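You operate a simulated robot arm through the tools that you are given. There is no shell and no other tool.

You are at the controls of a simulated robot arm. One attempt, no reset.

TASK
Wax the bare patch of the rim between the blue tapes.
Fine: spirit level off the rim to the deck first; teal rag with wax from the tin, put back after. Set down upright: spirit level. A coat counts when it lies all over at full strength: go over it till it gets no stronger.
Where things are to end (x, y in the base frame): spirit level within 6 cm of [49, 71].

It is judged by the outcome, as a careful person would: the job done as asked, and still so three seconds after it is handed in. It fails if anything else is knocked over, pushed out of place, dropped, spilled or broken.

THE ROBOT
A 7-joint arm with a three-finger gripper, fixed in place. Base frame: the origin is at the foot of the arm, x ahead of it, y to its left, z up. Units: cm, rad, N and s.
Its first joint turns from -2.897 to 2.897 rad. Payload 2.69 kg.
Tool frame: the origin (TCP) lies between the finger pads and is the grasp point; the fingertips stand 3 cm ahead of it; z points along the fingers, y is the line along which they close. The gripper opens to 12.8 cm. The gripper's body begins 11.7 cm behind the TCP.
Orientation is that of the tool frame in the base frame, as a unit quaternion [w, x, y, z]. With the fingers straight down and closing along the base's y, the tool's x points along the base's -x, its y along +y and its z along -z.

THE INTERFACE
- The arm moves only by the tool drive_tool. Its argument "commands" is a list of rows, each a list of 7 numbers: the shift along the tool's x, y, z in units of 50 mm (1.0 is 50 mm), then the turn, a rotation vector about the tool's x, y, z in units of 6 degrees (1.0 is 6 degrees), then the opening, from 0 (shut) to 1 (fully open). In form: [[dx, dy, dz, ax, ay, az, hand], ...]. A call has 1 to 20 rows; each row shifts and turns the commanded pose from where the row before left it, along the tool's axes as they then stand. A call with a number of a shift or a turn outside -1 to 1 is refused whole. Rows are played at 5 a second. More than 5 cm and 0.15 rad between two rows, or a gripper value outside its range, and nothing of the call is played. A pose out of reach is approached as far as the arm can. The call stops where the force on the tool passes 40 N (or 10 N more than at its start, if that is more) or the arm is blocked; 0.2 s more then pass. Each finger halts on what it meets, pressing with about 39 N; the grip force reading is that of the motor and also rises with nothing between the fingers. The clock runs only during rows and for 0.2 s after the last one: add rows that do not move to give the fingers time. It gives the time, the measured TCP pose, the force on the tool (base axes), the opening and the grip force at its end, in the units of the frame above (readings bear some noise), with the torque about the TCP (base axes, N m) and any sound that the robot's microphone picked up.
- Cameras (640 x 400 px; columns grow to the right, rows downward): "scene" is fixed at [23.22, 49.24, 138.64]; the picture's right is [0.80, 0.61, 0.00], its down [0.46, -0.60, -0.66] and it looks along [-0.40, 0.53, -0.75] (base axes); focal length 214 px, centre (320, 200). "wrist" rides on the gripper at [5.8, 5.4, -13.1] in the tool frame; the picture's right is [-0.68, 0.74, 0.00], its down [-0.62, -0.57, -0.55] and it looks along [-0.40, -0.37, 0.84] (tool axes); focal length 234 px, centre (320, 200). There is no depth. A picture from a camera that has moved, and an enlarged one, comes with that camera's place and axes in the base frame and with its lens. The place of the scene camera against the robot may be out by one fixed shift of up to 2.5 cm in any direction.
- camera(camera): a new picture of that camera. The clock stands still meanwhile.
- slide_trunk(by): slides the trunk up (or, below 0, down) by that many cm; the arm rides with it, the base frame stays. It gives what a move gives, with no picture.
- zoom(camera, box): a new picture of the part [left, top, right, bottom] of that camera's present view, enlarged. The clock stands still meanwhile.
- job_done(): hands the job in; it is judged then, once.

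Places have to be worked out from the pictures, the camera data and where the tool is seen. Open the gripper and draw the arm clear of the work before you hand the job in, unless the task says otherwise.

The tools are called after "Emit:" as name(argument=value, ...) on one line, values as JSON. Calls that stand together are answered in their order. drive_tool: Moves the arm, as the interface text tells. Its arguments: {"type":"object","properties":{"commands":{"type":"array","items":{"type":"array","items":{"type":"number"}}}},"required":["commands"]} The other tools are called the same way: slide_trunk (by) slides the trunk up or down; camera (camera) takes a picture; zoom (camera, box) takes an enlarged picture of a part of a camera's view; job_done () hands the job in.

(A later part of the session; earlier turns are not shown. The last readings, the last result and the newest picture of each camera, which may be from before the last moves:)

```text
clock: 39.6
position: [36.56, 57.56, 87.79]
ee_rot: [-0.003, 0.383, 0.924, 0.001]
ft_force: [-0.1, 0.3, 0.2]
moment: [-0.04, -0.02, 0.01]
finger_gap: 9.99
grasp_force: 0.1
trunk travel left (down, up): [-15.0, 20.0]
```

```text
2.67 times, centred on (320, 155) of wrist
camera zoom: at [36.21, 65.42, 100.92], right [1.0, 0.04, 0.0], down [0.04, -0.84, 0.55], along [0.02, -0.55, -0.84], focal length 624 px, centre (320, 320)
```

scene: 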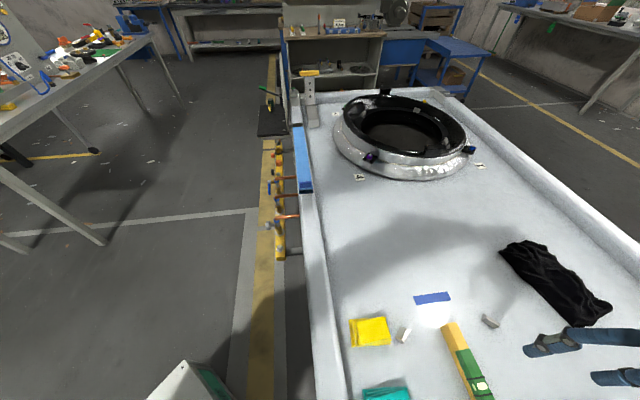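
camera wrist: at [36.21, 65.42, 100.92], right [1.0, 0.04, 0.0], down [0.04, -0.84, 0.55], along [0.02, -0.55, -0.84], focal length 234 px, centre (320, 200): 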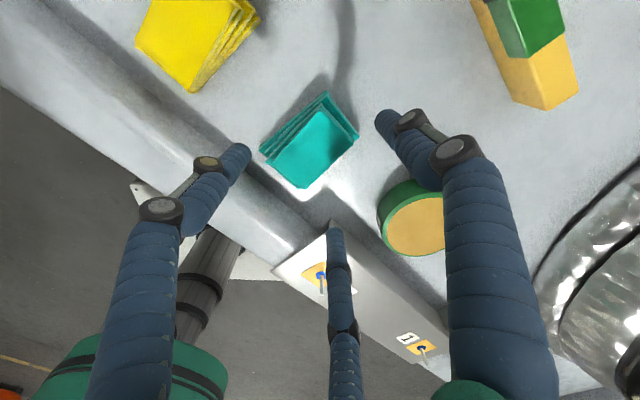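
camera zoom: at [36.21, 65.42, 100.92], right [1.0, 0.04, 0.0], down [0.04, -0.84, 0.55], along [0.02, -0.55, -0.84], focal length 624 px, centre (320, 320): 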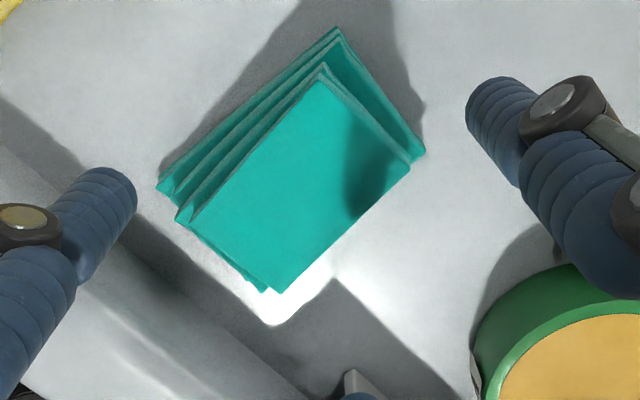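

The rag is centred about 1.8 cm behind the TCP; I'll move 0.6 cm back along tool y and descend to z≈78.9, tips 0.9 cm above the deck.

Emit:
drive_tool(commands=[[0, -0.12, 0, 0, 0, 0, 0.78], [0, 0, 0.5, 0, 0, 0, 0.78], [0, 0, 0.5, 0, 0, 0, 0.78], [0, 0, 0.35, 0, 0, 0, 0.78], [0, 0, 0.25, 0, 0, 0, 0.78], [0, 0, 0.17, 0, 0, 0, 0.78], [0, 0, 0, 0, 0, 0, 0.78]])

Emit:
camera(camera="wrist")

```text
clock: 41.2
position: [35.9, 57.15, 78.98]
ee_rot: [-0.003, 0.384, 0.923, 0.002]
ft_force: [0.9, 0.4, 0.5]
moment: [0.01, 0.01, 0.01]
finger_gap: 9.96
grasp_force: 0.0
trunk travel left (down, up): [-15.0, 20.0]
```

```text
taken
camera wrist: at [35.63, 65.0, 92.09], right [1.0, 0.04, 0.0], down [0.04, -0.84, 0.55], along [0.02, -0.55, -0.84], focal length 234 px, centre (320, 200)
```

wrist: 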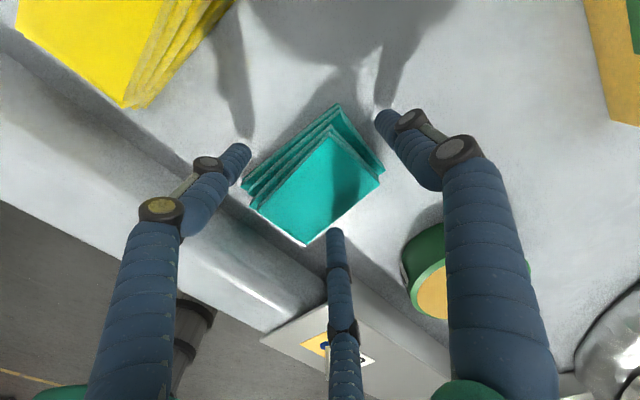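

No contact so far; the fingers bracket the rag. I'll close in steps and watch.

Emit:
drive_tool(commands=[[0, 0, 0, 0, 0, 0, 0.72], [0, 0, 0, 0, 0, 0, 0.66], [0, 0, 0, 0, 0, 0, 0.6], [0, 0, 0, 0, 0, 0, 0.56], [0, 0, 0, 0, 0, 0, 0.56]])

Emit:
camera(camera="wrist")

```text
clock: 42.4
position: [35.91, 57.12, 79.03]
ee_rot: [-0.003, 0.382, 0.924, 0.0]
ft_force: [0.9, 0.5, -0.3]
moment: [0.02, 0.0, 0.01]
finger_gap: 7.22
grasp_force: 0.1
trunk travel left (down, up): [-15.0, 20.0]
```

```text
taken
camera wrist: at [35.63, 65.0, 92.12], right [1.0, 0.04, 0.0], down [0.04, -0.84, 0.55], along [0.02, -0.55, -0.84], focal length 234 px, centre (320, 200)
```

wrist: 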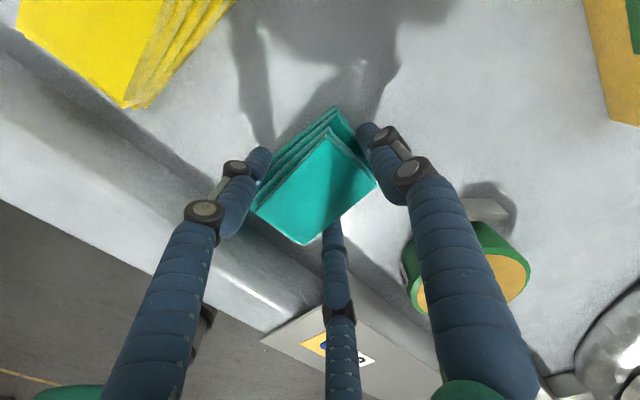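

Gap 7.2 cm and still no grip force; I continue closing.

Emit:
drive_tool(commands=[[0, 0, 0, 0, 0, 0, 0.52], [0, 0, 0, 0, 0, 0, 0.48], [0, 0, 0, 0, 0, 0, 0.44], [0, 0, 0, 0, 0, 0, 0.44]])

Emit:
camera(camera="wrist")

```text
clock: 43.4
position: [35.97, 57.11, 79.06]
ee_rot: [-0.003, 0.382, 0.924, 0.002]
ft_force: [1.0, 0.6, 2.8]
moment: [-0.05, -0.09, 0.02]
finger_gap: 6.52
grasp_force: 38.7
trunk travel left (down, up): [-15.0, 20.0]
```

```text
taken
camera wrist: at [35.64, 65.01, 92.14], right [1.0, 0.04, 0.0], down [0.04, -0.84, 0.55], along [0.02, -0.55, -0.84], focal length 234 px, centre (320, 200)
```

wrist: 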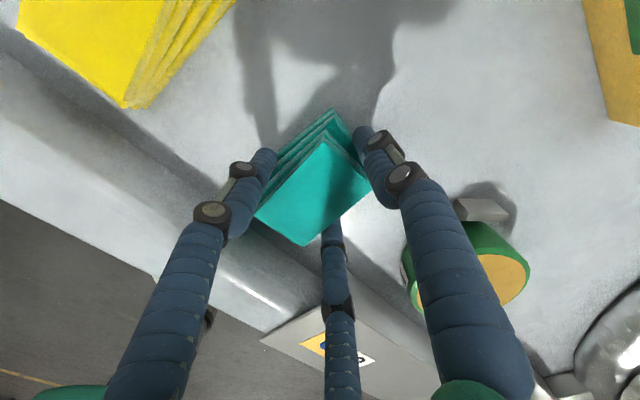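

The rag is gripped (39 N at 6.5 cm). The pick pose was (35.95,57.1,79.0); I'll lift it gently and look.

Emit:
drive_tool(commands=[[0, 0, 0, 0, 0, 0, 0.3], [0, 0, -0.1, 0, 0, 0, 0.3], [0, 0, -0.2, 0, 0, 0, 0.3], [0, 0, -0.4, 0, 0, 0, 0.3], [0, 0, -0.5, 0, 0, 0, 0.3], [0, 0, -0.4, 0, 0, 0, 0.3], [0, 0, 0, 0, 0, 0, 0.3]])

Emit:
camera(camera="wrist")

Emit:
camera(camera="scene")

```text
clock: 45.0
position: [35.91, 56.98, 87.11]
ee_rot: [-0.003, 0.382, 0.924, 0.001]
ft_force: [0.6, -1.0, -0.6]
moment: [0.04, -0.01, -0.02]
finger_gap: 6.49
grasp_force: 39.3
trunk travel left (down, up): [-15.0, 20.0]
```

```text
taken
camera wrist: at [35.58, 64.85, 100.17], right [1.0, 0.04, 0.0], down [0.04, -0.84, 0.55], along [0.02, -0.55, -0.84], focal length 234 px, centre (320, 200)
```

wrist: 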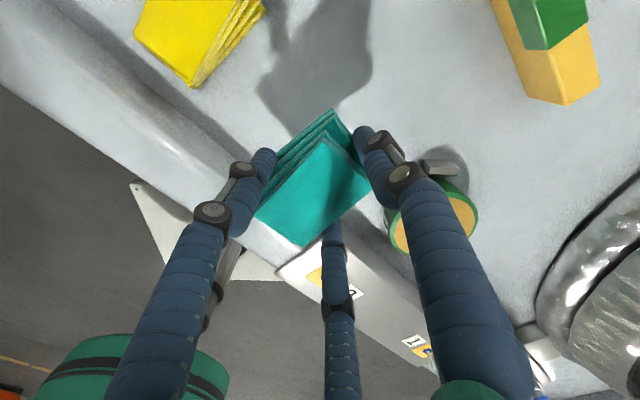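

```text
taken
```

scene: 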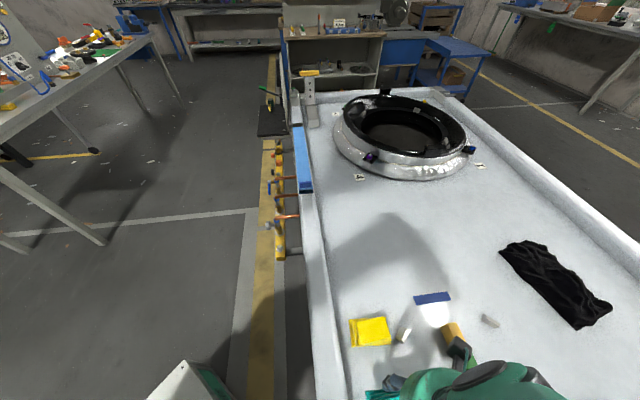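

The rag hangs firmly, its bottom about 4 cm below the TCP. I'll carry it over the tin so its middle is above the wax centre (TCP ≈(50.6,48.15)), staying at z≈87.

Emit:
drive_tool(commands=[[-0.3, 0.075, 0, 0, 0, 0, 0.3], [-0.555, 0.138, 0, 0, 0, 0, 0.3], [-0.555, 0.138, 0, 0, 0, 0, 0.3], [-0.555, 0.138, 0, 0, 0, 0, 0.3], [-0.555, 0.138, 0, 0, 0, 0, 0.3], [-0.555, 0.138, 0, 0, 0, 0, 0.3], [-0.255, 0.063, 0, 0, 0, 0, 0.3], [0, 0, 0, 0, 0, 0, 0.3]])

Emit:
camera(camera="wrist")

```text
clock: 46.8
position: [50.75, 48.06, 86.81]
ee_rot: [-0.003, 0.383, 0.924, 0.001]
ft_force: [-0.3, 0.0, -0.8]
moment: [0.04, 0.02, -0.01]
finger_gap: 6.48
grasp_force: 39.2
trunk travel left (down, up): [-15.0, 20.0]
```

```text
taken
camera wrist: at [50.32, 56.09, 99.96], right [1.0, 0.04, 0.0], down [0.04, -0.84, 0.55], along [0.02, -0.55, -0.84], focal length 234 px, centre (320, 200)
```

wrist: 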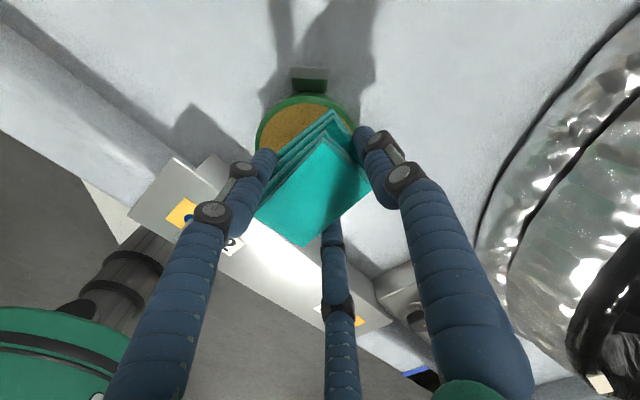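

The tin's centre is about (49.4,47.4) from this view; I'll trim the position a little and lower to just above the wax.

Emit:
drive_tool(commands=[[0.09, -0.035, 0.2, 0, 0, 0, 0.3], [0, 0, 0.3, 0, 0, 0, 0.3], [0, 0, 0.15, 0, 0, 0, 0.3], [0, 0, 0.05, 0, 0, 0, 0.3], [0, 0, 0, 0, 0, 0, 0.3]])

Emit:
drive_tool(commands=[[0, 0, 0.05, 0, 0, 0, 0.3], [0, 0, 0.05, 0, 0, 0, 0.3], [0, 0, 0, 0, 0, 0, 0.3]])

Emit:
drive_tool(commands=[[0, 0, 0.05, 0, 0, 0, 0.3], [0, 0, 0, 0, 0, 0, 0.3]])

```text
clock: 48.0
position: [50.33, 48.29, 83.53]
ee_rot: [-0.002, 0.383, 0.924, 0.001]
ft_force: [0.5, 0.5, -0.8]
moment: [0.03, 0.0, 0.03]
finger_gap: 6.44
grasp_force: 38.8
trunk travel left (down, up): [-15.0, 20.0]
```

```text
clock: 48.8
position: [50.24, 48.34, 83.26]
ee_rot: [-0.001, 0.382, 0.924, 0.003]
ft_force: [-6.1, -5.6, 37.1]
moment: [-0.93, 0.62, -0.05]
finger_gap: 6.46
grasp_force: 38.5
trunk travel left (down, up): [-15.0, 20.0]
```

```text
clock: 49.4
position: [50.3, 48.3, 82.65]
ee_rot: [-0.002, 0.382, 0.924, 0.001]
ft_force: [2.9, 5.8, 15.5]
moment: [0.03, -0.14, 0.04]
finger_gap: 6.48
grasp_force: 38.8
trunk travel left (down, up): [-15.0, 20.0]
```

Contact was felt (37 N, then 15 N). Before going on, I look at the state.

Emit:
camera(camera="wrist")

Emit:
zoom(camera="wrist", box=[200, 60, 440, 260])

```text
taken
camera wrist: at [49.87, 56.18, 95.74], right [1.0, 0.04, 0.0], down [0.04, -0.84, 0.55], along [0.02, -0.55, -0.84], focal length 234 px, centre (320, 200)
```

wrist: 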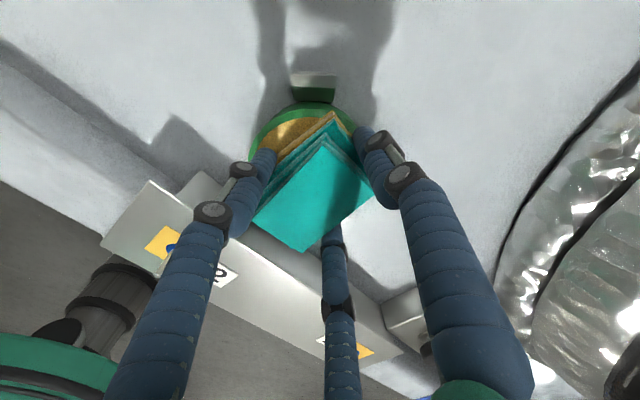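

```text
2.00 times, centred on (320, 160) of wrist
camera zoom: at [49.87, 56.18, 95.74], right [1.0, 0.04, 0.0], down [0.04, -0.84, 0.55], along [0.02, -0.55, -0.84], focal length 468 px, centre (320, 280)
```

zoom: 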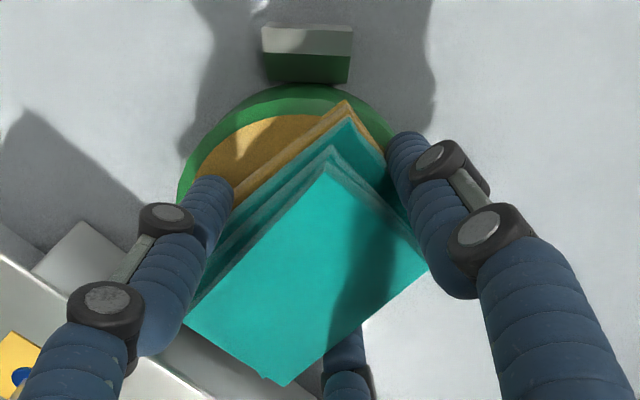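

The rag's bottom layer has turned wax-coloured, so it takes up wax. I'll dwell about a second, then lift off straight up and inspect the rag and tin.

Emit:
drive_tool(commands=[[0, 0, 0, 0, 0, 0, 0.3], [0, 0, 0, 0, 0, 0, 0.3], [0, 0, 0, 0, 0, 0, 0.3], [0, 0, 0, 0, 0, 0, 0.3], [0, 0, 0, 0, 0, 0, 0.3]])

Emit:
drive_tool(commands=[[0, 0, -0.05, 0, 0, 0, 0.3], [0, 0, -0.1, 0, 0, 0, 0.3], [0, 0, -0.2, 0, 0, 0, 0.3], [0, 0, -0.4, 0, 0, 0, 0.3], [0, 0, -0.5, 0, 0, 0, 0.3], [0, 0, -0.5, 0, 0, 0, 0.3], [0, 0, -0.3, 0, 0, 0, 0.3], [0, 0, 0, 0, 0, 0, 0.3]])

Emit:
camera(camera="wrist")

Emit:
zoom(camera="wrist", box=[200, 60, 440, 260])

```text
clock: 50.6
position: [50.11, 48.24, 82.72]
ee_rot: [-0.002, 0.383, 0.924, 0.0]
ft_force: [1.5, 1.8, 6.0]
moment: [0.0, -0.16, 0.0]
finger_gap: 6.46
grasp_force: 39.0
trunk travel left (down, up): [-15.0, 20.0]
```

```text
clock: 52.4
position: [50.37, 48.05, 92.95]
ee_rot: [-0.002, 0.382, 0.924, 0.001]
ft_force: [0.9, -0.2, -0.5]
moment: [-0.02, -0.03, 0.03]
finger_gap: 6.47
grasp_force: 38.9
trunk travel left (down, up): [-15.0, 20.0]
```

```text
taken
camera wrist: at [49.94, 55.97, 105.94], right [1.0, 0.04, 0.0], down [0.04, -0.84, 0.55], along [0.02, -0.55, -0.84], focal length 234 px, centre (320, 200)
```

wrist: 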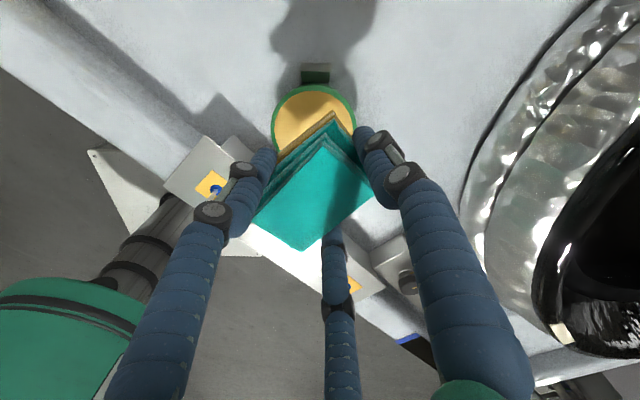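

```text
2.00 times, centred on (320, 160) of wrist
camera zoom: at [49.94, 55.97, 105.94], right [1.0, 0.04, 0.0], down [0.04, -0.84, 0.55], along [0.02, -0.55, -0.84], focal length 468 px, centre (320, 280)
```

zoom: 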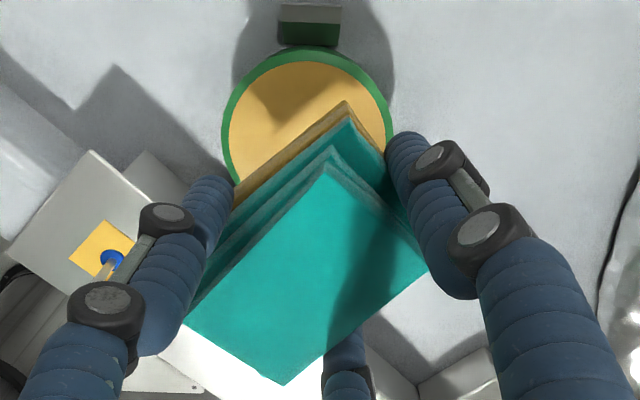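

The tin hasn't moved and the rag is waxed; the rag's bottom is now about 3.5 cm below the TCP. I'll raise to z≈98 and carry it to the tape-1 end of the patch (patch runs about 20 cm from (71.3,4) to (85.5,-10.4), 5.4 cm wide).

Emit:
drive_tool(commands=[[0, 0, -0.5, 0, 0, 0, 0.3], [0, 0, -0.5, 0, 0, 0, 0.3], [-0.35, -0.11, 0, 0, 0, 0, 0.3], [-0.689, -0.217, 0, 0, 0, 0, 0.3], [-0.689, -0.217, 0, 0, 0, 0, 0.3], [-0.689, -0.217, 0, 0, 0, 0, 0.3], [-0.689, -0.217, 0, 0, 0, 0, 0.3], [-0.689, -0.217, 0, 0, 0, 0, 0.3], [-0.689, -0.217, 0, 0, 0, 0, 0.3], [-0.689, -0.217, 0, 0, 0, 0, 0.3], [-0.689, -0.217, 0, 0, 0, 0, 0.3], [-0.689, -0.217, 0, 0, 0, 0, 0.3], [-0.689, -0.217, 0, 0, 0, 0, 0.3], [-0.689, -0.217, 0, 0, 0, 0, 0.3], [-0.689, -0.217, 0, 0, 0, 0, 0.3], [-0.689, -0.217, 0, 0, 0, 0, 0.3], [-0.689, -0.217, 0, 0, 0, 0, 0.3], [-0.35, -0.11, 0, 0, 0, 0, 0.3], [0, 0, 0, 0, 0, 0, 0.3]])

Emit:
camera(camera="wrist")

```text
clock: 56.4
position: [75.32, 0.33, 97.81]
ee_rot: [-0.002, 0.382, 0.924, 0.001]
ft_force: [0.0, -0.5, -1.3]
moment: [0.06, 0.02, -0.03]
finger_gap: 6.5
grasp_force: 39.4
trunk travel left (down, up): [-15.0, 20.0]
```

```text
taken
camera wrist: at [75.03, 8.15, 110.91], right [1.0, 0.04, 0.0], down [0.04, -0.84, 0.55], along [0.02, -0.55, -0.84], focal length 234 px, centre (320, 200)
```

wrist: 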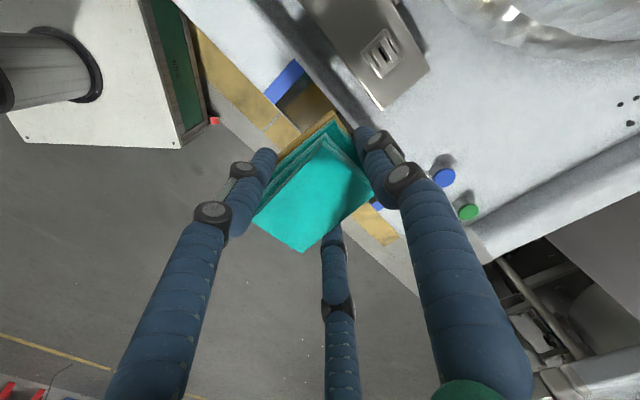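

I overshot slightly; the tape and the dark bare patch show ahead of the rag. I'll zoom on the bare patch for its starting look, then shift back to the tape-1 end.

Emit:
zoom(camera="wrist", box=[250, 40, 410, 140])

Emit:
drive_tool(commands=[[0.3, 0.09, 0.2, 0, 0, 0, 0.3], [0.33, 0.09, 0.4, 0, 0, 0, 0.3], [0, 0, 0.6, 0, 0, 0, 0.3], [0, 0, 0.6, 0, 0, 0, 0.3], [0, 0, 0.4, 0, 0, 0, 0.3], [0, 0, 0.2, 0, 0, 0, 0.3], [0, 0, 0, 0, 0, 0, 0.3]])

Emit:
camera(camera="wrist")

```text
4.00 times, centred on (330, 90) of wrist
camera zoom: at [75.03, 8.15, 110.91], right [1.0, 0.04, 0.0], down [0.04, -0.84, 0.55], along [0.02, -0.55, -0.84], focal length 937 px, centre (280, 640)
```

zoom: 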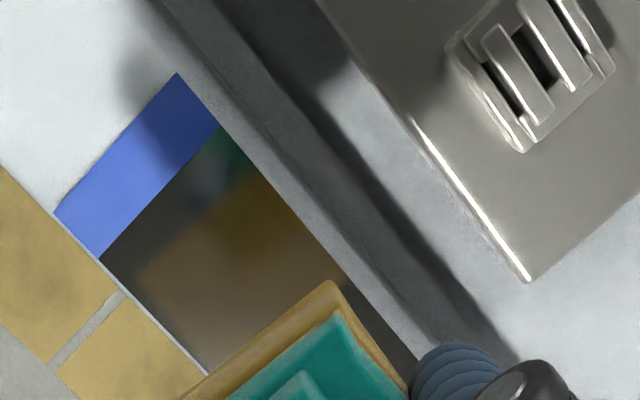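

```text
clock: 58.0
position: [73.71, 3.15, 85.78]
ee_rot: [-0.003, 0.383, 0.924, 0.002]
ft_force: [-0.8, 0.3, -0.8]
moment: [-0.01, 0.0, -0.03]
finger_gap: 6.47
grasp_force: 39.1
trunk travel left (down, up): [-15.0, 20.0]
```

```text
taken
camera wrist: at [73.37, 11.09, 98.81], right [1.0, 0.04, 0.0], down [0.04, -0.84, 0.55], along [0.02, -0.55, -0.84], focal length 234 px, centre (320, 200)
```

wrist: 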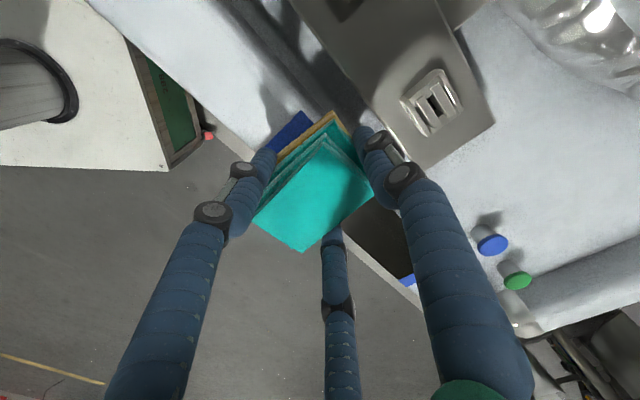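

Rag is above the patch's first end with its edge just over the tape. I'll creep down to light contact (expected at TCP z≈83.3).

Emit:
drive_tool(commands=[[0, 0, 0.15, 0, 0, 0, 0.3], [0, 0, 0.15, 0, 0, 0, 0.3], [0, 0, 0.04, 0, 0, 0, 0.3], [0, 0, 0, 0, 0, 0, 0.3]])

Emit:
drive_tool(commands=[[0, 0, 0.04, 0, 0, 0, 0.3], [0, 0, 0.0, 0, 0, 0, 0.3]])

Emit:
drive_tool(commands=[[0, 0, 0.04, 0, 0, 0, 0.3], [0, 0, 0.0, 0, 0, 0, 0.3]])

```text
clock: 59.0
position: [73.73, 3.11, 84.19]
ee_rot: [-0.002, 0.382, 0.924, 0.001]
ft_force: [0.1, 0.1, -1.0]
moment: [-0.01, -0.04, -0.02]
finger_gap: 6.45
grasp_force: 38.9
trunk travel left (down, up): [-15.0, 20.0]
```

```text
clock: 59.6
position: [73.58, 3.16, 83.85]
ee_rot: [-0.002, 0.383, 0.924, 0.001]
ft_force: [0.1, -0.9, -0.8]
moment: [-0.01, -0.03, 0.01]
finger_gap: 6.45
grasp_force: 39.3
trunk travel left (down, up): [-15.0, 20.0]
```

```text
clock: 60.2
position: [73.71, 3.19, 83.59]
ee_rot: [-0.002, 0.383, 0.924, 0.001]
ft_force: [0.0, -0.5, -0.6]
moment: [0.02, -0.02, 0.03]
finger_gap: 6.44
grasp_force: 39.1
trunk travel left (down, up): [-15.0, 20.0]
```

No contact yet at 83.6; continuing in 1–2 mm steps.

Emit:
drive_tool(commands=[[0, 0, 0.03, 0, 0, 0, 0.3], [0, 0, 0.0, 0, 0, 0, 0.3]])

Emit:
drive_tool(commands=[[0, 0, 0.03, 0, 0, 0, 0.3], [0, 0, 0.0, 0, 0, 0, 0.3]])

Emit:
drive_tool(commands=[[0, 0, 0.02, 0, 0, 0, 0.3], [0, 0, 0.0, 0, 0, 0, 0.3]])

```text
clock: 60.8
position: [73.72, 3.23, 83.45]
ee_rot: [-0.003, 0.383, 0.924, 0.002]
ft_force: [0.8, 0.4, -0.6]
moment: [0.04, 0.03, 0.0]
finger_gap: 6.46
grasp_force: 39.3
trunk travel left (down, up): [-15.0, 20.0]
```

```text
clock: 61.4
position: [73.7, 3.12, 83.5]
ee_rot: [0.0, 0.383, 0.924, 0.001]
ft_force: [-0.9, -0.2, 8.6]
moment: [-0.13, -0.08, 0.0]
finger_gap: 6.47
grasp_force: 38.9
trunk travel left (down, up): [-15.0, 20.0]
```

```text
clock: 62.0
position: [73.67, 3.19, 83.45]
ee_rot: [-0.002, 0.383, 0.924, 0.001]
ft_force: [-0.8, -1.2, 20.1]
moment: [-0.23, 0.09, 0.0]
finger_gap: 6.46
grasp_force: 39.0
trunk travel left (down, up): [-15.0, 20.0]
```

Contact is made (20 N). I'll back off slightly to about 10 N and make the first stroke along the rim toward the second tape (15.2 cm).

Emit:
drive_tool(commands=[[0, 0, -0.018, 0, 0, 0, 0.3], [-0.1, 0, 0, 0, 0, 0, 0.3], [-0.2, 0, 0, 0, 0, 0, 0.3], [-0.2, 0, 0, 0, 0, 0, 0.3], [-0.2, 0, 0, 0, 0, 0, 0.3], [-0.2, 0, 0, 0, 0, 0, 0.3]])

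Emit:
camera(camera="wrist")

Emit:
zoom(camera="wrist", box=[250, 40, 410, 140])

```text
clock: 63.4
position: [76.75, 0.11, 83.37]
ee_rot: [-0.002, 0.382, 0.924, 0.001]
ft_force: [-6.1, 5.2, 27.5]
moment: [-0.1, 0.36, -0.13]
finger_gap: 6.43
grasp_force: 38.8
trunk travel left (down, up): [-15.0, 20.0]
```

```text
taken
camera wrist: at [76.39, 7.93, 96.49], right [1.0, 0.04, 0.0], down [0.04, -0.84, 0.55], along [0.02, -0.55, -0.84], focal length 234 px, centre (320, 200)
```

wrist: 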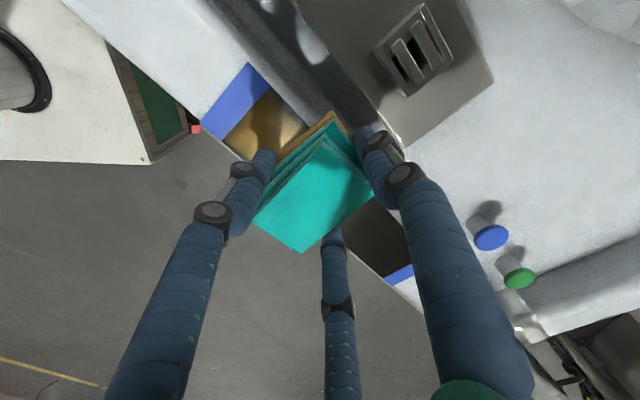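

```text
4.00 times, centred on (330, 90) of wrist
camera zoom: at [76.39, 7.93, 96.49], right [1.0, 0.04, 0.0], down [0.04, -0.84, 0.55], along [0.02, -0.55, -0.84], focal length 937 px, centre (280, 640)
```

zoom: 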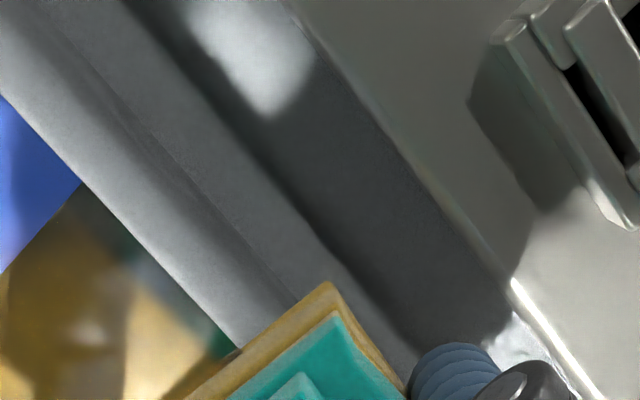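

The wake of the rag turns golden, so wax is going on; the force rose to 27 N, so I back off 1 mm and continue the stroke.

Emit:
drive_tool(commands=[[-0.1, 0, -0.02, 0, 0, 0, 0.3], [-0.2, 0, 0, 0, 0, 0, 0.3], [-0.2, 0, 0, 0, 0, 0, 0.3], [-0.2, 0, 0, 0, 0, 0, 0.3], [-0.2, 0, 0, 0, 0, 0, 0.3]])

Emit:
drive_tool(commands=[[-0.1, 0, 0, 0, 0, 0, 0.3], [-0.2, 0, 0, 0, 0, 0, 0.3], [-0.2, 0, 0, 0, 0, 0, 0.3], [-0.2, 0, 0, 0, 0, 0, 0.3], [0, 0, 0, 0, 0, 0, 0.3]])

Emit:
camera(camera="wrist")

```text
clock: 64.6
position: [80.18, -3.19, 83.4]
ee_rot: [-0.002, 0.382, 0.924, 0.001]
ft_force: [-2.2, 1.7, 12.1]
moment: [-0.15, 0.11, -0.02]
finger_gap: 6.46
grasp_force: 39.5
trunk travel left (down, up): [-15.0, 20.0]
```

```text
clock: 65.8
position: [82.35, -5.76, 83.37]
ee_rot: [-0.002, 0.383, 0.924, 0.002]
ft_force: [-1.6, 0.4, 5.9]
moment: [-0.14, -0.02, -0.04]
finger_gap: 6.47
grasp_force: 39.0
trunk travel left (down, up): [-15.0, 20.0]
```

```text
taken
camera wrist: at [82.07, 2.23, 96.49], right [1.0, 0.04, 0.0], down [0.04, -0.84, 0.55], along [0.02, -0.55, -0.84], focal length 234 px, centre (320, 200)
```

wrist: 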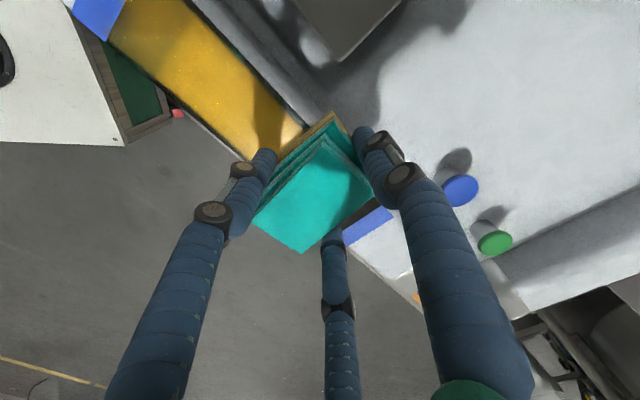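

A strong golden coat shows behind the rag, with a thin dark strip along the deck-side edge. I zoom in on it.

Emit:
zoom(camera="wrist", box=[90, 0, 330, 150])

Emit:
zoom(camera="wrist", box=[330, 160, 490, 260])

```text
2.67 times, centred on (210, 75) of wrist
camera zoom: at [82.07, 2.23, 96.49], right [1.0, 0.04, 0.0], down [0.04, -0.84, 0.55], along [0.02, -0.55, -0.84], focal length 624 px, centre (613, 533)
```

zoom: 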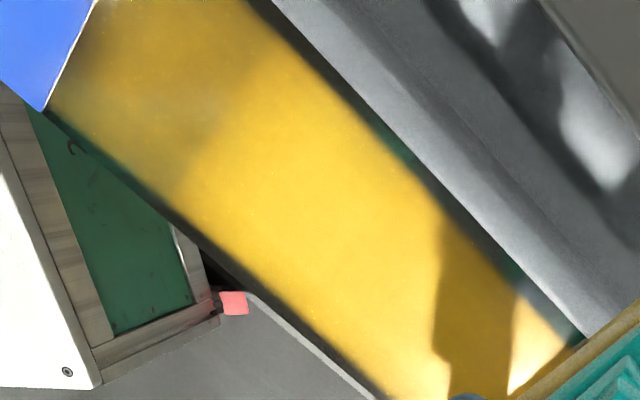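

```text
4.00 times, centred on (410, 210) of wrist
camera zoom: at [82.07, 2.23, 96.49], right [1.0, 0.04, 0.0], down [0.04, -0.84, 0.55], along [0.02, -0.55, -0.84], focal length 937 px, centre (-40, 160)
```

zoom: 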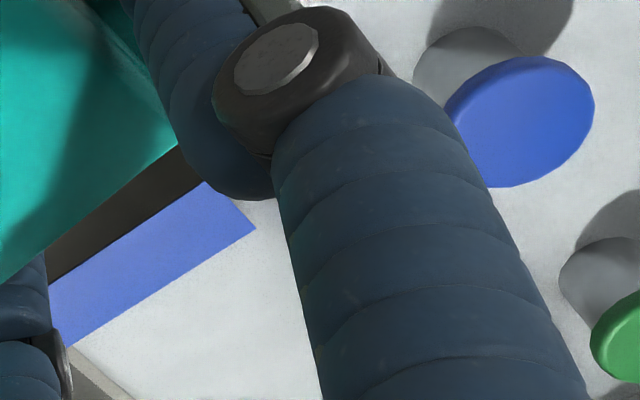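

The coat fades close to both long edges, so I'll also need strokes shifted sideways. First I finish this stroke up to the second tape.

Emit:
drive_tool(commands=[[-0.1, 0, 0, 0, 0, 0, 0.3], [-0.2, 0, 0, 0, 0, 0, 0.3], [-0.15, 0, 0, 0, 0, 0, 0.3], [-0.1, 0, 0, 0, 0, 0, 0.3], [0, 0, 0, 0, 0, 0, 0.3]])

Emit:
camera(camera="wrist")

Emit:
zoom(camera="wrist", box=[300, 180, 420, 255])

```text
clock: 67.0
position: [84.54, -7.61, 83.38]
ee_rot: [-0.003, 0.383, 0.924, 0.001]
ft_force: [-1.6, 1.0, 7.4]
moment: [-0.05, 0.09, -0.03]
finger_gap: 6.45
grasp_force: 39.2
trunk travel left (down, up): [-15.0, 20.0]
```

```text
taken
camera wrist: at [84.18, 0.25, 96.48], right [1.0, 0.04, 0.0], down [0.04, -0.84, 0.55], along [0.02, -0.55, -0.84], focal length 234 px, centre (320, 200)
```

wrist: 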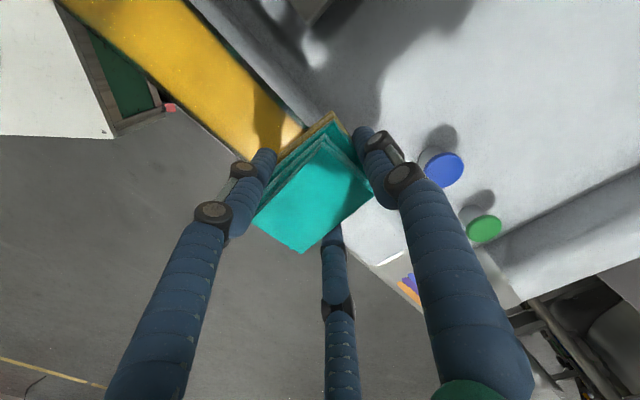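

```text
5.33 times, centred on (360, 218) of wrist
camera zoom: at [84.18, 0.25, 96.48], right [1.0, 0.04, 0.0], down [0.04, -0.84, 0.55], along [0.02, -0.55, -0.84], focal length 1249 px, centre (107, 107)
```

zoom: 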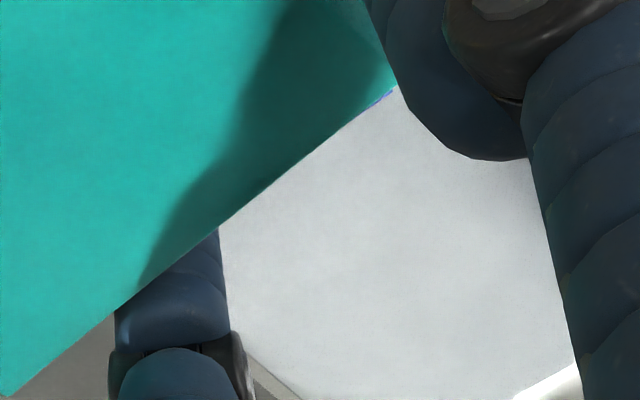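

The first pass is complete to the second tape. Now I shift 1.2 cm toward the deck side and stroke back to the first tape to cover that edge.

Emit:
drive_tool(commands=[[-0.06, 0.06, 0, 0, 0, 0, 0.3], [0, 0.12, 0, 0, 0, 0, 0.3], [0, 0.06, 0, 0, 0, 0, 0.3], [0.1, 0, 0, 0, 0, 0, 0.3], [0.2, 0, 0, 0, 0, 0, 0.3], [0.2, 0, 0, 0, 0, 0, 0.3], [0.2, 0, 0, 0, 0, 0, 0.3], [0.2, 0, 0, 0, 0, 0, 0.3], [0, 0, 0, 0, 0, 0, 0.3]])

Emit:
drive_tool(commands=[[0.1, 0, 0, 0, 0, 0, 0.3], [0.2, 0, 0, 0, 0, 0, 0.3], [0.2, 0, 0, 0, 0, 0, 0.3], [0.2, 0, 0, 0, 0, 0, 0.3], [0.2, 0, 0, 0, 0, 0, 0.3], [0.2, 0, 0, 0, 0, 0, 0.3], [0, 0, 0, 0, 0, 0, 0.3]])

```text
clock: 69.0
position: [82.44, -3.79, 83.38]
ee_rot: [-0.002, 0.383, 0.924, 0.0]
ft_force: [1.6, -0.1, 10.5]
moment: [-0.17, 0.03, 0.01]
finger_gap: 6.46
grasp_force: 39.0
trunk travel left (down, up): [-15.0, 20.0]
```

```text
clock: 70.6
position: [78.37, 0.09, 83.39]
ee_rot: [-0.003, 0.382, 0.924, 0.001]
ft_force: [0.4, 0.3, -0.4]
moment: [-0.01, -0.02, 0.01]
finger_gap: 6.46
grasp_force: 38.9
trunk travel left (down, up): [-15.0, 20.0]
```

Contact was lost here (force ~0), so I press down 1 mm and look at the force before continuing.

Emit:
drive_tool(commands=[[0, 0, 0.02, 0, 0, 0, 0.3], [0, 0, 0, 0, 0, 0, 0.3]])

Emit:
camera(camera="wrist")

Emit:
zoom(camera="wrist", box=[320, 140, 480, 240])

```text
clock: 71.2
position: [78.59, 0.04, 83.3]
ee_rot: [-0.002, 0.383, 0.924, 0.0]
ft_force: [-1.9, -0.9, 3.8]
moment: [-0.15, 0.03, 0.0]
finger_gap: 6.45
grasp_force: 39.4
trunk travel left (down, up): [-15.0, 20.0]
```

```text
taken
camera wrist: at [78.16, 7.98, 96.47], right [1.0, 0.04, 0.0], down [0.04, -0.84, 0.55], along [0.02, -0.55, -0.84], focal length 234 px, centre (320, 200)
```

wrist: 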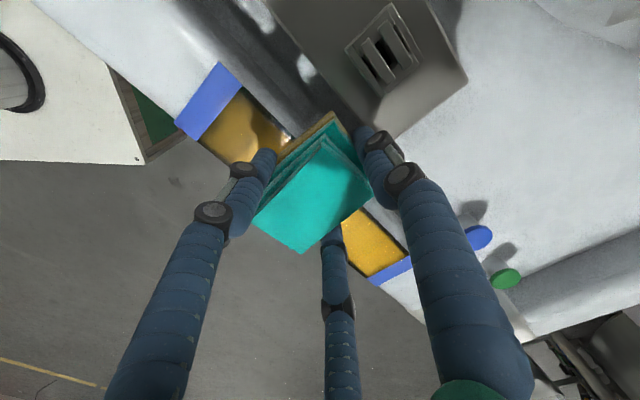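

```text
4.00 times, centred on (400, 190) of wrist
camera zoom: at [78.16, 7.98, 96.47], right [1.0, 0.04, 0.0], down [0.04, -0.84, 0.55], along [0.02, -0.55, -0.84], focal length 937 px, centre (0, 240)
```

zoom: 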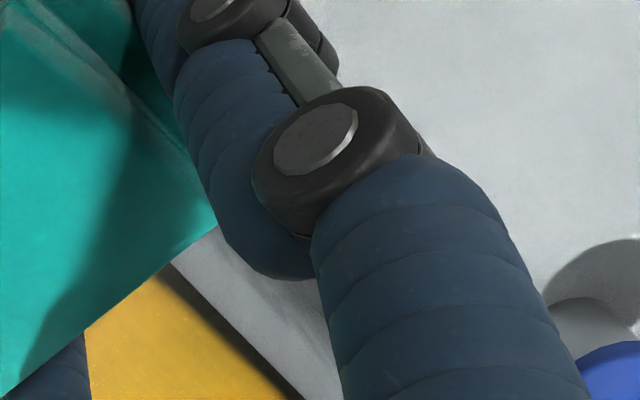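

A dark strip still remains at the deck-side edge. I'll finish this stroke with ~5–10 N contact, then lift and inspect the whole patch.

Emit:
drive_tool(commands=[[0.1, 0, 0.01, 0, 0, 0, 0.3], [0.2, 0, 0, 0, 0, 0, 0.3], [0.2, 0, 0, 0, 0, 0, 0.3], [0.2, 0, 0, 0, 0, 0, 0.3], [0, 0, 0, 0, 0, 0, 0.3]])

Emit:
drive_tool(commands=[[0.1, 0, 0, 0, 0, 0, 0.3], [0.2, 0, 0, 0, 0, 0, 0.3], [0.18, 0, 0, 0, 0, 0, 0.3], [0, 0, 0, 0, 0, 0, 0.3]])

```text
clock: 72.4
position: [76.01, 2.6, 83.33]
ee_rot: [-0.002, 0.383, 0.924, 0.001]
ft_force: [2.3, -0.7, 10.5]
moment: [-0.2, 0.0, 0.05]
finger_gap: 6.44
grasp_force: 38.7
trunk travel left (down, up): [-15.0, 20.0]
```

```text
clock: 73.4
position: [74.34, 4.19, 83.34]
ee_rot: [-0.001, 0.383, 0.924, 0.0]
ft_force: [4.7, -3.2, 18.4]
moment: [-0.41, 0.04, 0.12]
finger_gap: 6.46
grasp_force: 38.5
trunk travel left (down, up): [-15.0, 20.0]
```

Stroke done. I lift off and move so that the camera looks nearly straight down on the patch.

Emit:
drive_tool(commands=[[0, 0, -0.2, 0, 0, 0, 0.3], [0, 0, -0.6, 0, 0, 0, 0.3], [0, 0, -0.8, 0, 0, 0, 0.3], [0, 0, -0.8, 0, 0, 0, 0.3], [0, 0, -0.8, 0, 0, 0, 0.3], [-0.5, -0.26, -0.2, 0, 0, 0, 0.3], [-0.6, -0.31, 0, 0, 0, 0, 0.3], [-0.6, -0.31, 0, 0, 0, 0, 0.3], [-0.6, -0.31, 0, 0, 0, 0, 0.3], [-0.24, -0.11, 0, 0, 0, 0, 0.3], [0, 0, 0, 0, 0, 0, 0.3]])

Emit:
camera(camera="wrist")

Emit:
zoom(camera="wrist", box=[220, 0, 444, 140])

```text
clock: 75.8
position: [78.8, -9.44, 100.21]
ee_rot: [-0.002, 0.384, 0.924, 0.001]
ft_force: [-0.3, 0.0, 0.2]
moment: [0.06, 0.01, -0.03]
finger_gap: 6.44
grasp_force: 38.8
trunk travel left (down, up): [-15.0, 20.0]
```

```text
taken
camera wrist: at [78.5, -1.51, 113.42], right [1.0, 0.04, 0.0], down [0.04, -0.84, 0.55], along [0.02, -0.55, -0.84], focal length 234 px, centre (320, 200)
```

wrist: 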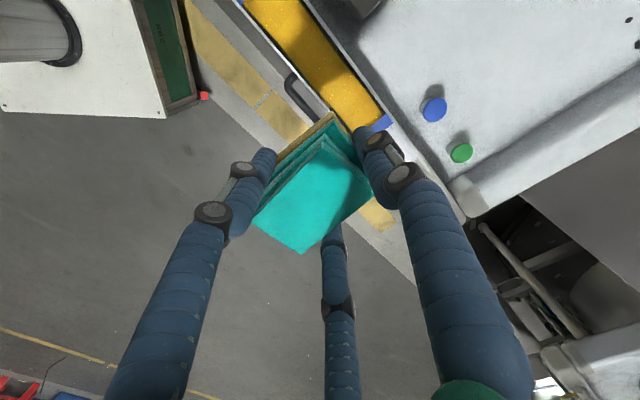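

```text
2.86 times, centred on (332, 70) of wrist
camera zoom: at [78.5, -1.51, 113.42], right [1.0, 0.04, 0.0], down [0.04, -0.84, 0.55], along [0.02, -0.55, -0.84], focal length 669 px, centre (286, 571)
```

zoom: 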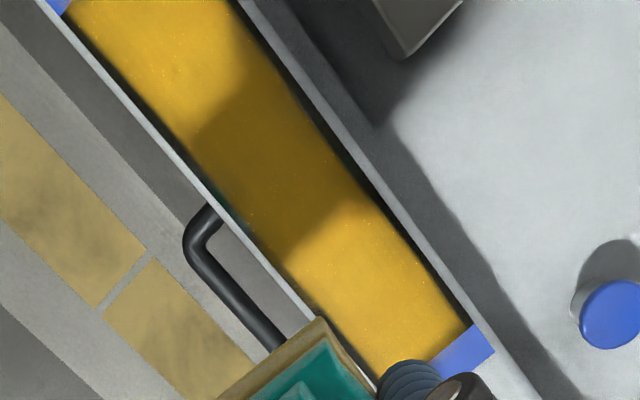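

Most of the patch is golden; narrow dark strips remain along both long edges. I zoom closer to judge their width.

Emit:
zoom(camera="wrist", box=[240, 0, 336, 60])

Emit:
zoom(camera="wrist", box=[304, 70, 400, 130])

```text
6.67 times, centred on (288, 30) of wrist
camera zoom: at [78.5, -1.51, 113.42], right [1.0, 0.04, 0.0], down [0.04, -0.84, 0.55], along [0.02, -0.55, -0.84], focal length 1561 px, centre (533, 1333)
```

zoom: 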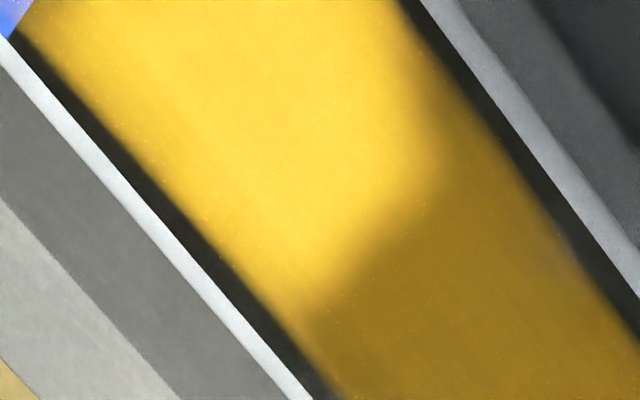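

```text
6.67 times, centred on (352, 100) of wrist
camera zoom: at [78.5, -1.51, 113.42], right [1.0, 0.04, 0.0], down [0.04, -0.84, 0.55], along [0.02, -0.55, -0.84], focal length 1561 px, centre (107, 867)
```

zoom: 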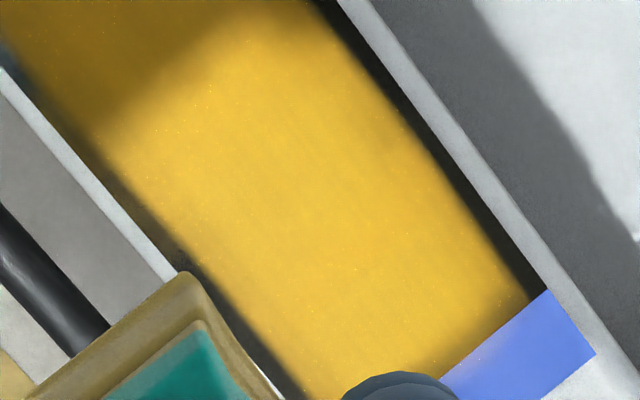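

The strips are about 0.5 cm each and soft-edged; they may be the patch margin, but I'll test by going over the edges. Next stroke: shifted 1.2 cm to the floor side, starting at the second tape.

Emit:
drive_tool(commands=[[-0.29, 0.417, 0, 0, 0, 0, 0.3], [-0.29, 0.417, 0, 0, 0, 0, 0.3], [0, 0, 0.5, 0, 0, 0, 0.3], [0, 0, 0.8, 0, 0, 0, 0.3], [0, 0, 0.8, 0, 0, 0, 0.3], [0, 0, 0.6, 0, 0, 0, 0.3], [0, 0, 0.4, 0, 0, 0, 0.3], [0, 0, 0.16, 0, 0, 0, 0.3], [0, 0, 0, 0, 0, 0, 0.3]])

Emit:
drive_tool(commands=[[0, 0, 0.05, 0, 0, 0, 0.3], [0, 0, 0.03, 0, 0, 0, 0.3], [0, 0, 0, 0, 0, 0, 0.3]])

```text
clock: 77.8
position: [83.78, -8.34, 83.88]
ee_rot: [-0.002, 0.383, 0.924, 0.001]
ft_force: [0.1, 0.9, -0.9]
moment: [-0.01, -0.01, -0.02]
finger_gap: 6.47
grasp_force: 39.2
trunk travel left (down, up): [-15.0, 20.0]
```

```text
clock: 78.6
position: [83.56, -8.34, 83.48]
ee_rot: [-0.003, 0.382, 0.924, 0.0]
ft_force: [-0.6, -0.9, 0.3]
moment: [0.0, -0.02, -0.03]
finger_gap: 6.45
grasp_force: 38.8
trunk travel left (down, up): [-15.0, 20.0]
```

Emit:
drive_tool(commands=[[0, 0, 0.03, 0, 0, 0, 0.3], [0, 0, 0, 0, 0, 0, 0.3]])

Emit:
drive_tool(commands=[[0, 0, 0.02, 0, 0, 0, 0.3], [0, 0, 0, 0, 0, 0, 0.3]])

```text
clock: 79.2
position: [83.62, -8.39, 83.32]
ee_rot: [-0.003, 0.382, 0.924, 0.001]
ft_force: [-0.3, -0.1, 0.0]
moment: [0.02, -0.05, 0.01]
finger_gap: 6.45
grasp_force: 39.2
trunk travel left (down, up): [-15.0, 20.0]
```

```text
clock: 79.8
position: [83.66, -8.48, 83.35]
ee_rot: [-0.001, 0.383, 0.924, 0.0]
ft_force: [-1.8, 0.8, 8.4]
moment: [-0.08, -0.15, -0.02]
finger_gap: 6.44
grasp_force: 39.0
trunk travel left (down, up): [-15.0, 20.0]
```

Contact at 8 N on the floor-side track. I press 0.5 mm more and stroke to the first tape.

Emit:
drive_tool(commands=[[0.1, 0, 0.01, 0, 0, 0, 0.3], [0.2, 0, 0, 0, 0, 0, 0.3], [0.2, 0, 0, 0, 0, 0, 0.3], [0.2, 0, 0, 0, 0, 0, 0.3], [0.2, 0, 0, 0, 0, 0, 0.3], [0.1, 0, 0, 0, 0, 0, 0.3]])

Emit:
drive_tool(commands=[[0.1, 0, 0, 0, 0, 0, 0.3], [0.2, 0, 0, 0, 0, 0, 0.3], [0.2, 0, 0, 0, 0, 0, 0.3], [0.2, 0, 0, 0, 0, 0, 0.3], [0.2, 0, 0, 0, 0, 0, 0.3], [0.1, 0, 0, 0, 0, 0, 0.3]])

Emit:
drive_tool(commands=[[0.1, 0, 0, 0, 0, 0, 0.3], [0.2, 0, 0, 0, 0, 0, 0.3], [0.2, 0, 0, 0, 0, 0, 0.3], [0.2, 0, 0, 0, 0, 0, 0.3], [0.2, 0, 0, 0, 0, 0, 0.3], [0.2, 0, 0, 0, 0, 0, 0.3], [0, 0, 0, 0, 0, 0, 0.3]])

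```text
clock: 81.2
position: [80.28, -4.85, 83.32]
ee_rot: [-0.002, 0.383, 0.924, 0.001]
ft_force: [2.7, -2.2, 14.6]
moment: [-0.22, -0.09, 0.0]
finger_gap: 6.46
grasp_force: 39.0
trunk travel left (down, up): [-15.0, 20.0]
```

```text
clock: 82.6
position: [76.73, -1.27, 83.3]
ee_rot: [-0.001, 0.383, 0.924, 0.0]
ft_force: [4.7, -2.7, 18.4]
moment: [-0.29, 0.07, 0.04]
finger_gap: 6.45
grasp_force: 38.8
trunk travel left (down, up): [-15.0, 20.0]
```

```text
clock: 84.2
position: [72.6, 2.7, 83.4]
ee_rot: [-0.003, 0.383, 0.924, 0.0]
ft_force: [0.0, 0.9, 9.1]
moment: [-0.1, -0.06, 0.03]
finger_gap: 6.44
grasp_force: 38.7
trunk travel left (down, up): [-15.0, 20.0]
```

Now the wide deck-side track: slide 2.9 cm across (rag centre about 1.7 cm to the deck side) and stroke to the second tape; the thumb tip stays above the bracket plate (78 vs 80).

Emit:
drive_tool(commands=[[0, 0.1, 0, 0, 0, 0, 0.3], [0, 0.2, 0, 0, 0, 0, 0.3], [0, 0.2, 0, 0, 0, 0, 0.3], [0, 0.08, 0, 0, 0, 0, 0.3], [0, 0, 0, 0, 0, 0, 0.3]])

Emit:
drive_tool(commands=[[-0.1, 0, 0, 0, 0, 0, 0.3], [-0.2, 0, 0, 0, 0, 0, 0.3], [-0.2, 0, 0, 0, 0, 0, 0.3], [-0.2, 0, 0, 0, 0, 0, 0.3], [-0.2, 0, 0, 0, 0, 0, 0.3]])

```text
clock: 85.4
position: [74.93, 4.64, 83.39]
ee_rot: [-0.002, 0.383, 0.924, 0.002]
ft_force: [-0.4, -1.3, 4.1]
moment: [-0.2, 0.14, -0.01]
finger_gap: 6.45
grasp_force: 39.1
trunk travel left (down, up): [-15.0, 20.0]
```

```text
clock: 86.6
position: [78.05, 1.37, 83.31]
ee_rot: [-0.003, 0.383, 0.924, 0.002]
ft_force: [0.4, 1.3, 5.6]
moment: [-0.15, 0.14, 0.0]
finger_gap: 6.45
grasp_force: 39.0
trunk travel left (down, up): [-15.0, 20.0]
```

Contact is light (4–6 N) and steady; I press 0.5 mm more and continue to the second tape.

Emit:
drive_tool(commands=[[-0.1, 0, 0.01, 0, 0, 0, 0.3], [-0.2, 0, 0, 0, 0, 0, 0.3], [-0.2, 0, 0, 0, 0, 0, 0.3], [-0.2, 0, 0, 0, 0, 0, 0.3], [-0.2, 0, 0, 0, 0, 0, 0.3], [-0.2, 0, 0, 0, 0, 0, 0.3]])

Emit:
drive_tool(commands=[[-0.2, 0, 0, 0, 0, 0, 0.3], [-0.2, 0, 0, 0, 0, 0, 0.3], [-0.2, 0, 0, 0, 0, 0, 0.3], [-0.2, 0, 0, 0, 0, 0, 0.3], [-0.2, 0, 0, 0, 0, 0, 0.3], [-0.1, 0, 0, 0, 0, 0, 0.3], [0, 0, 0, 0, 0, 0, 0.3]])

```text
clock: 88.0
position: [81.81, -2.57, 83.35]
ee_rot: [-0.002, 0.383, 0.924, 0.001]
ft_force: [-3.3, 1.9, 15.7]
moment: [-0.2, 0.31, -0.11]
finger_gap: 6.45
grasp_force: 39.2
trunk travel left (down, up): [-15.0, 20.0]
```

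```text
clock: 89.6
position: [85.82, -6.29, 83.26]
ee_rot: [-0.002, 0.383, 0.924, 0.0]
ft_force: [-6.0, 6.7, 22.1]
moment: [-0.19, 0.44, -0.17]
finger_gap: 6.43
grasp_force: 39.1
trunk travel left (down, up): [-15.0, 20.0]
```

The stroke ended at the second tape (22 N). I lift and return to the same viewpoint for comparison.

Emit:
drive_tool(commands=[[0, 0, -0.2, 0, 0, 0, 0.3], [0, 0, -0.6, 0, 0, 0, 0.3], [0, 0, -0.8, 0, 0, 0, 0.3], [0, 0, -0.8, 0, 0, 0, 0.3], [0, 0, -0.8, 0, 0, 0, 0.3], [0.1, -0.3, -0.19, 0, 0, 0, 0.3], [0.2, -0.5, 0, 0, 0, 0, 0.3], [0.2, -0.5, 0, 0, 0, 0, 0.3], [0.044, -0.135, 0, 0, 0, 0, 0.3], [0, 0, 0, 0, 0, 0, 0.3]])

Emit:
camera(camera="wrist")

Emit:
zoom(camera="wrist", box=[240, 0, 336, 60])

Emit:
zoom(camera="wrist", box=[304, 70, 400, 130])

```text
clock: 91.8
position: [78.85, -9.59, 100.15]
ee_rot: [-0.003, 0.382, 0.924, 0.001]
ft_force: [0.6, -0.5, -0.1]
moment: [0.01, 0.02, 0.0]
finger_gap: 6.42
grasp_force: 39.3
trunk travel left (down, up): [-15.0, 20.0]
```

```text
taken
camera wrist: at [78.45, -1.74, 113.28], right [1.0, 0.04, 0.0], down [0.04, -0.84, 0.55], along [0.02, -0.55, -0.84], focal length 234 px, centre (320, 200)
```

wrist: 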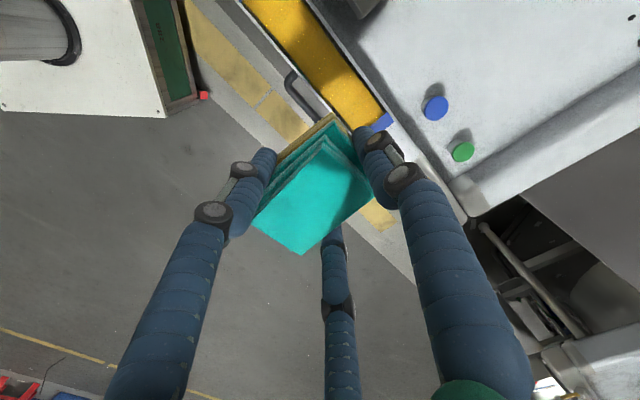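

```text
6.67 times, centred on (288, 30) of wrist
camera zoom: at [78.45, -1.74, 113.28], right [1.0, 0.04, 0.0], down [0.04, -0.84, 0.55], along [0.02, -0.55, -0.84], focal length 1561 px, centre (533, 1333)
```

zoom: 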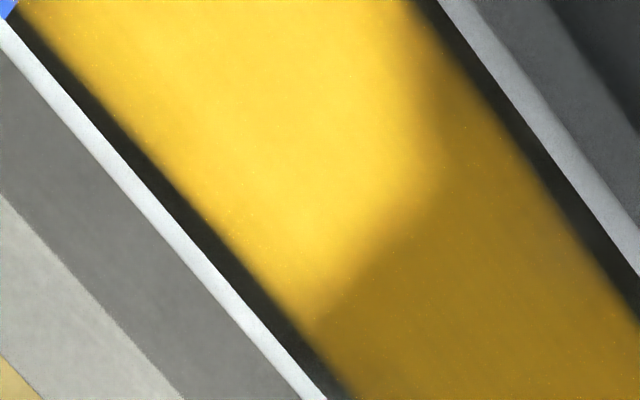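

```text
6.67 times, centred on (352, 100) of wrist
camera zoom: at [78.45, -1.74, 113.28], right [1.0, 0.04, 0.0], down [0.04, -0.84, 0.55], along [0.02, -0.55, -0.84], focal length 1561 px, centre (107, 867)
```

zoom: 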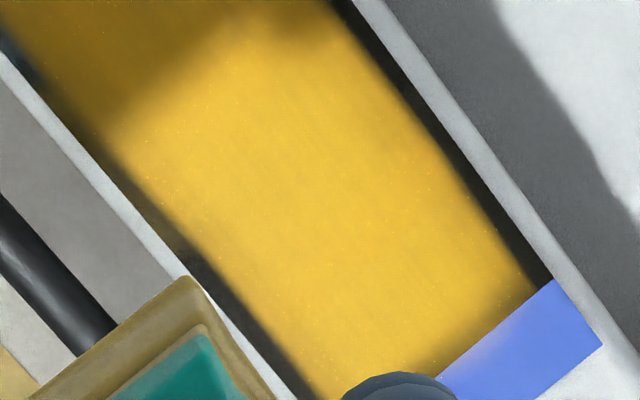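

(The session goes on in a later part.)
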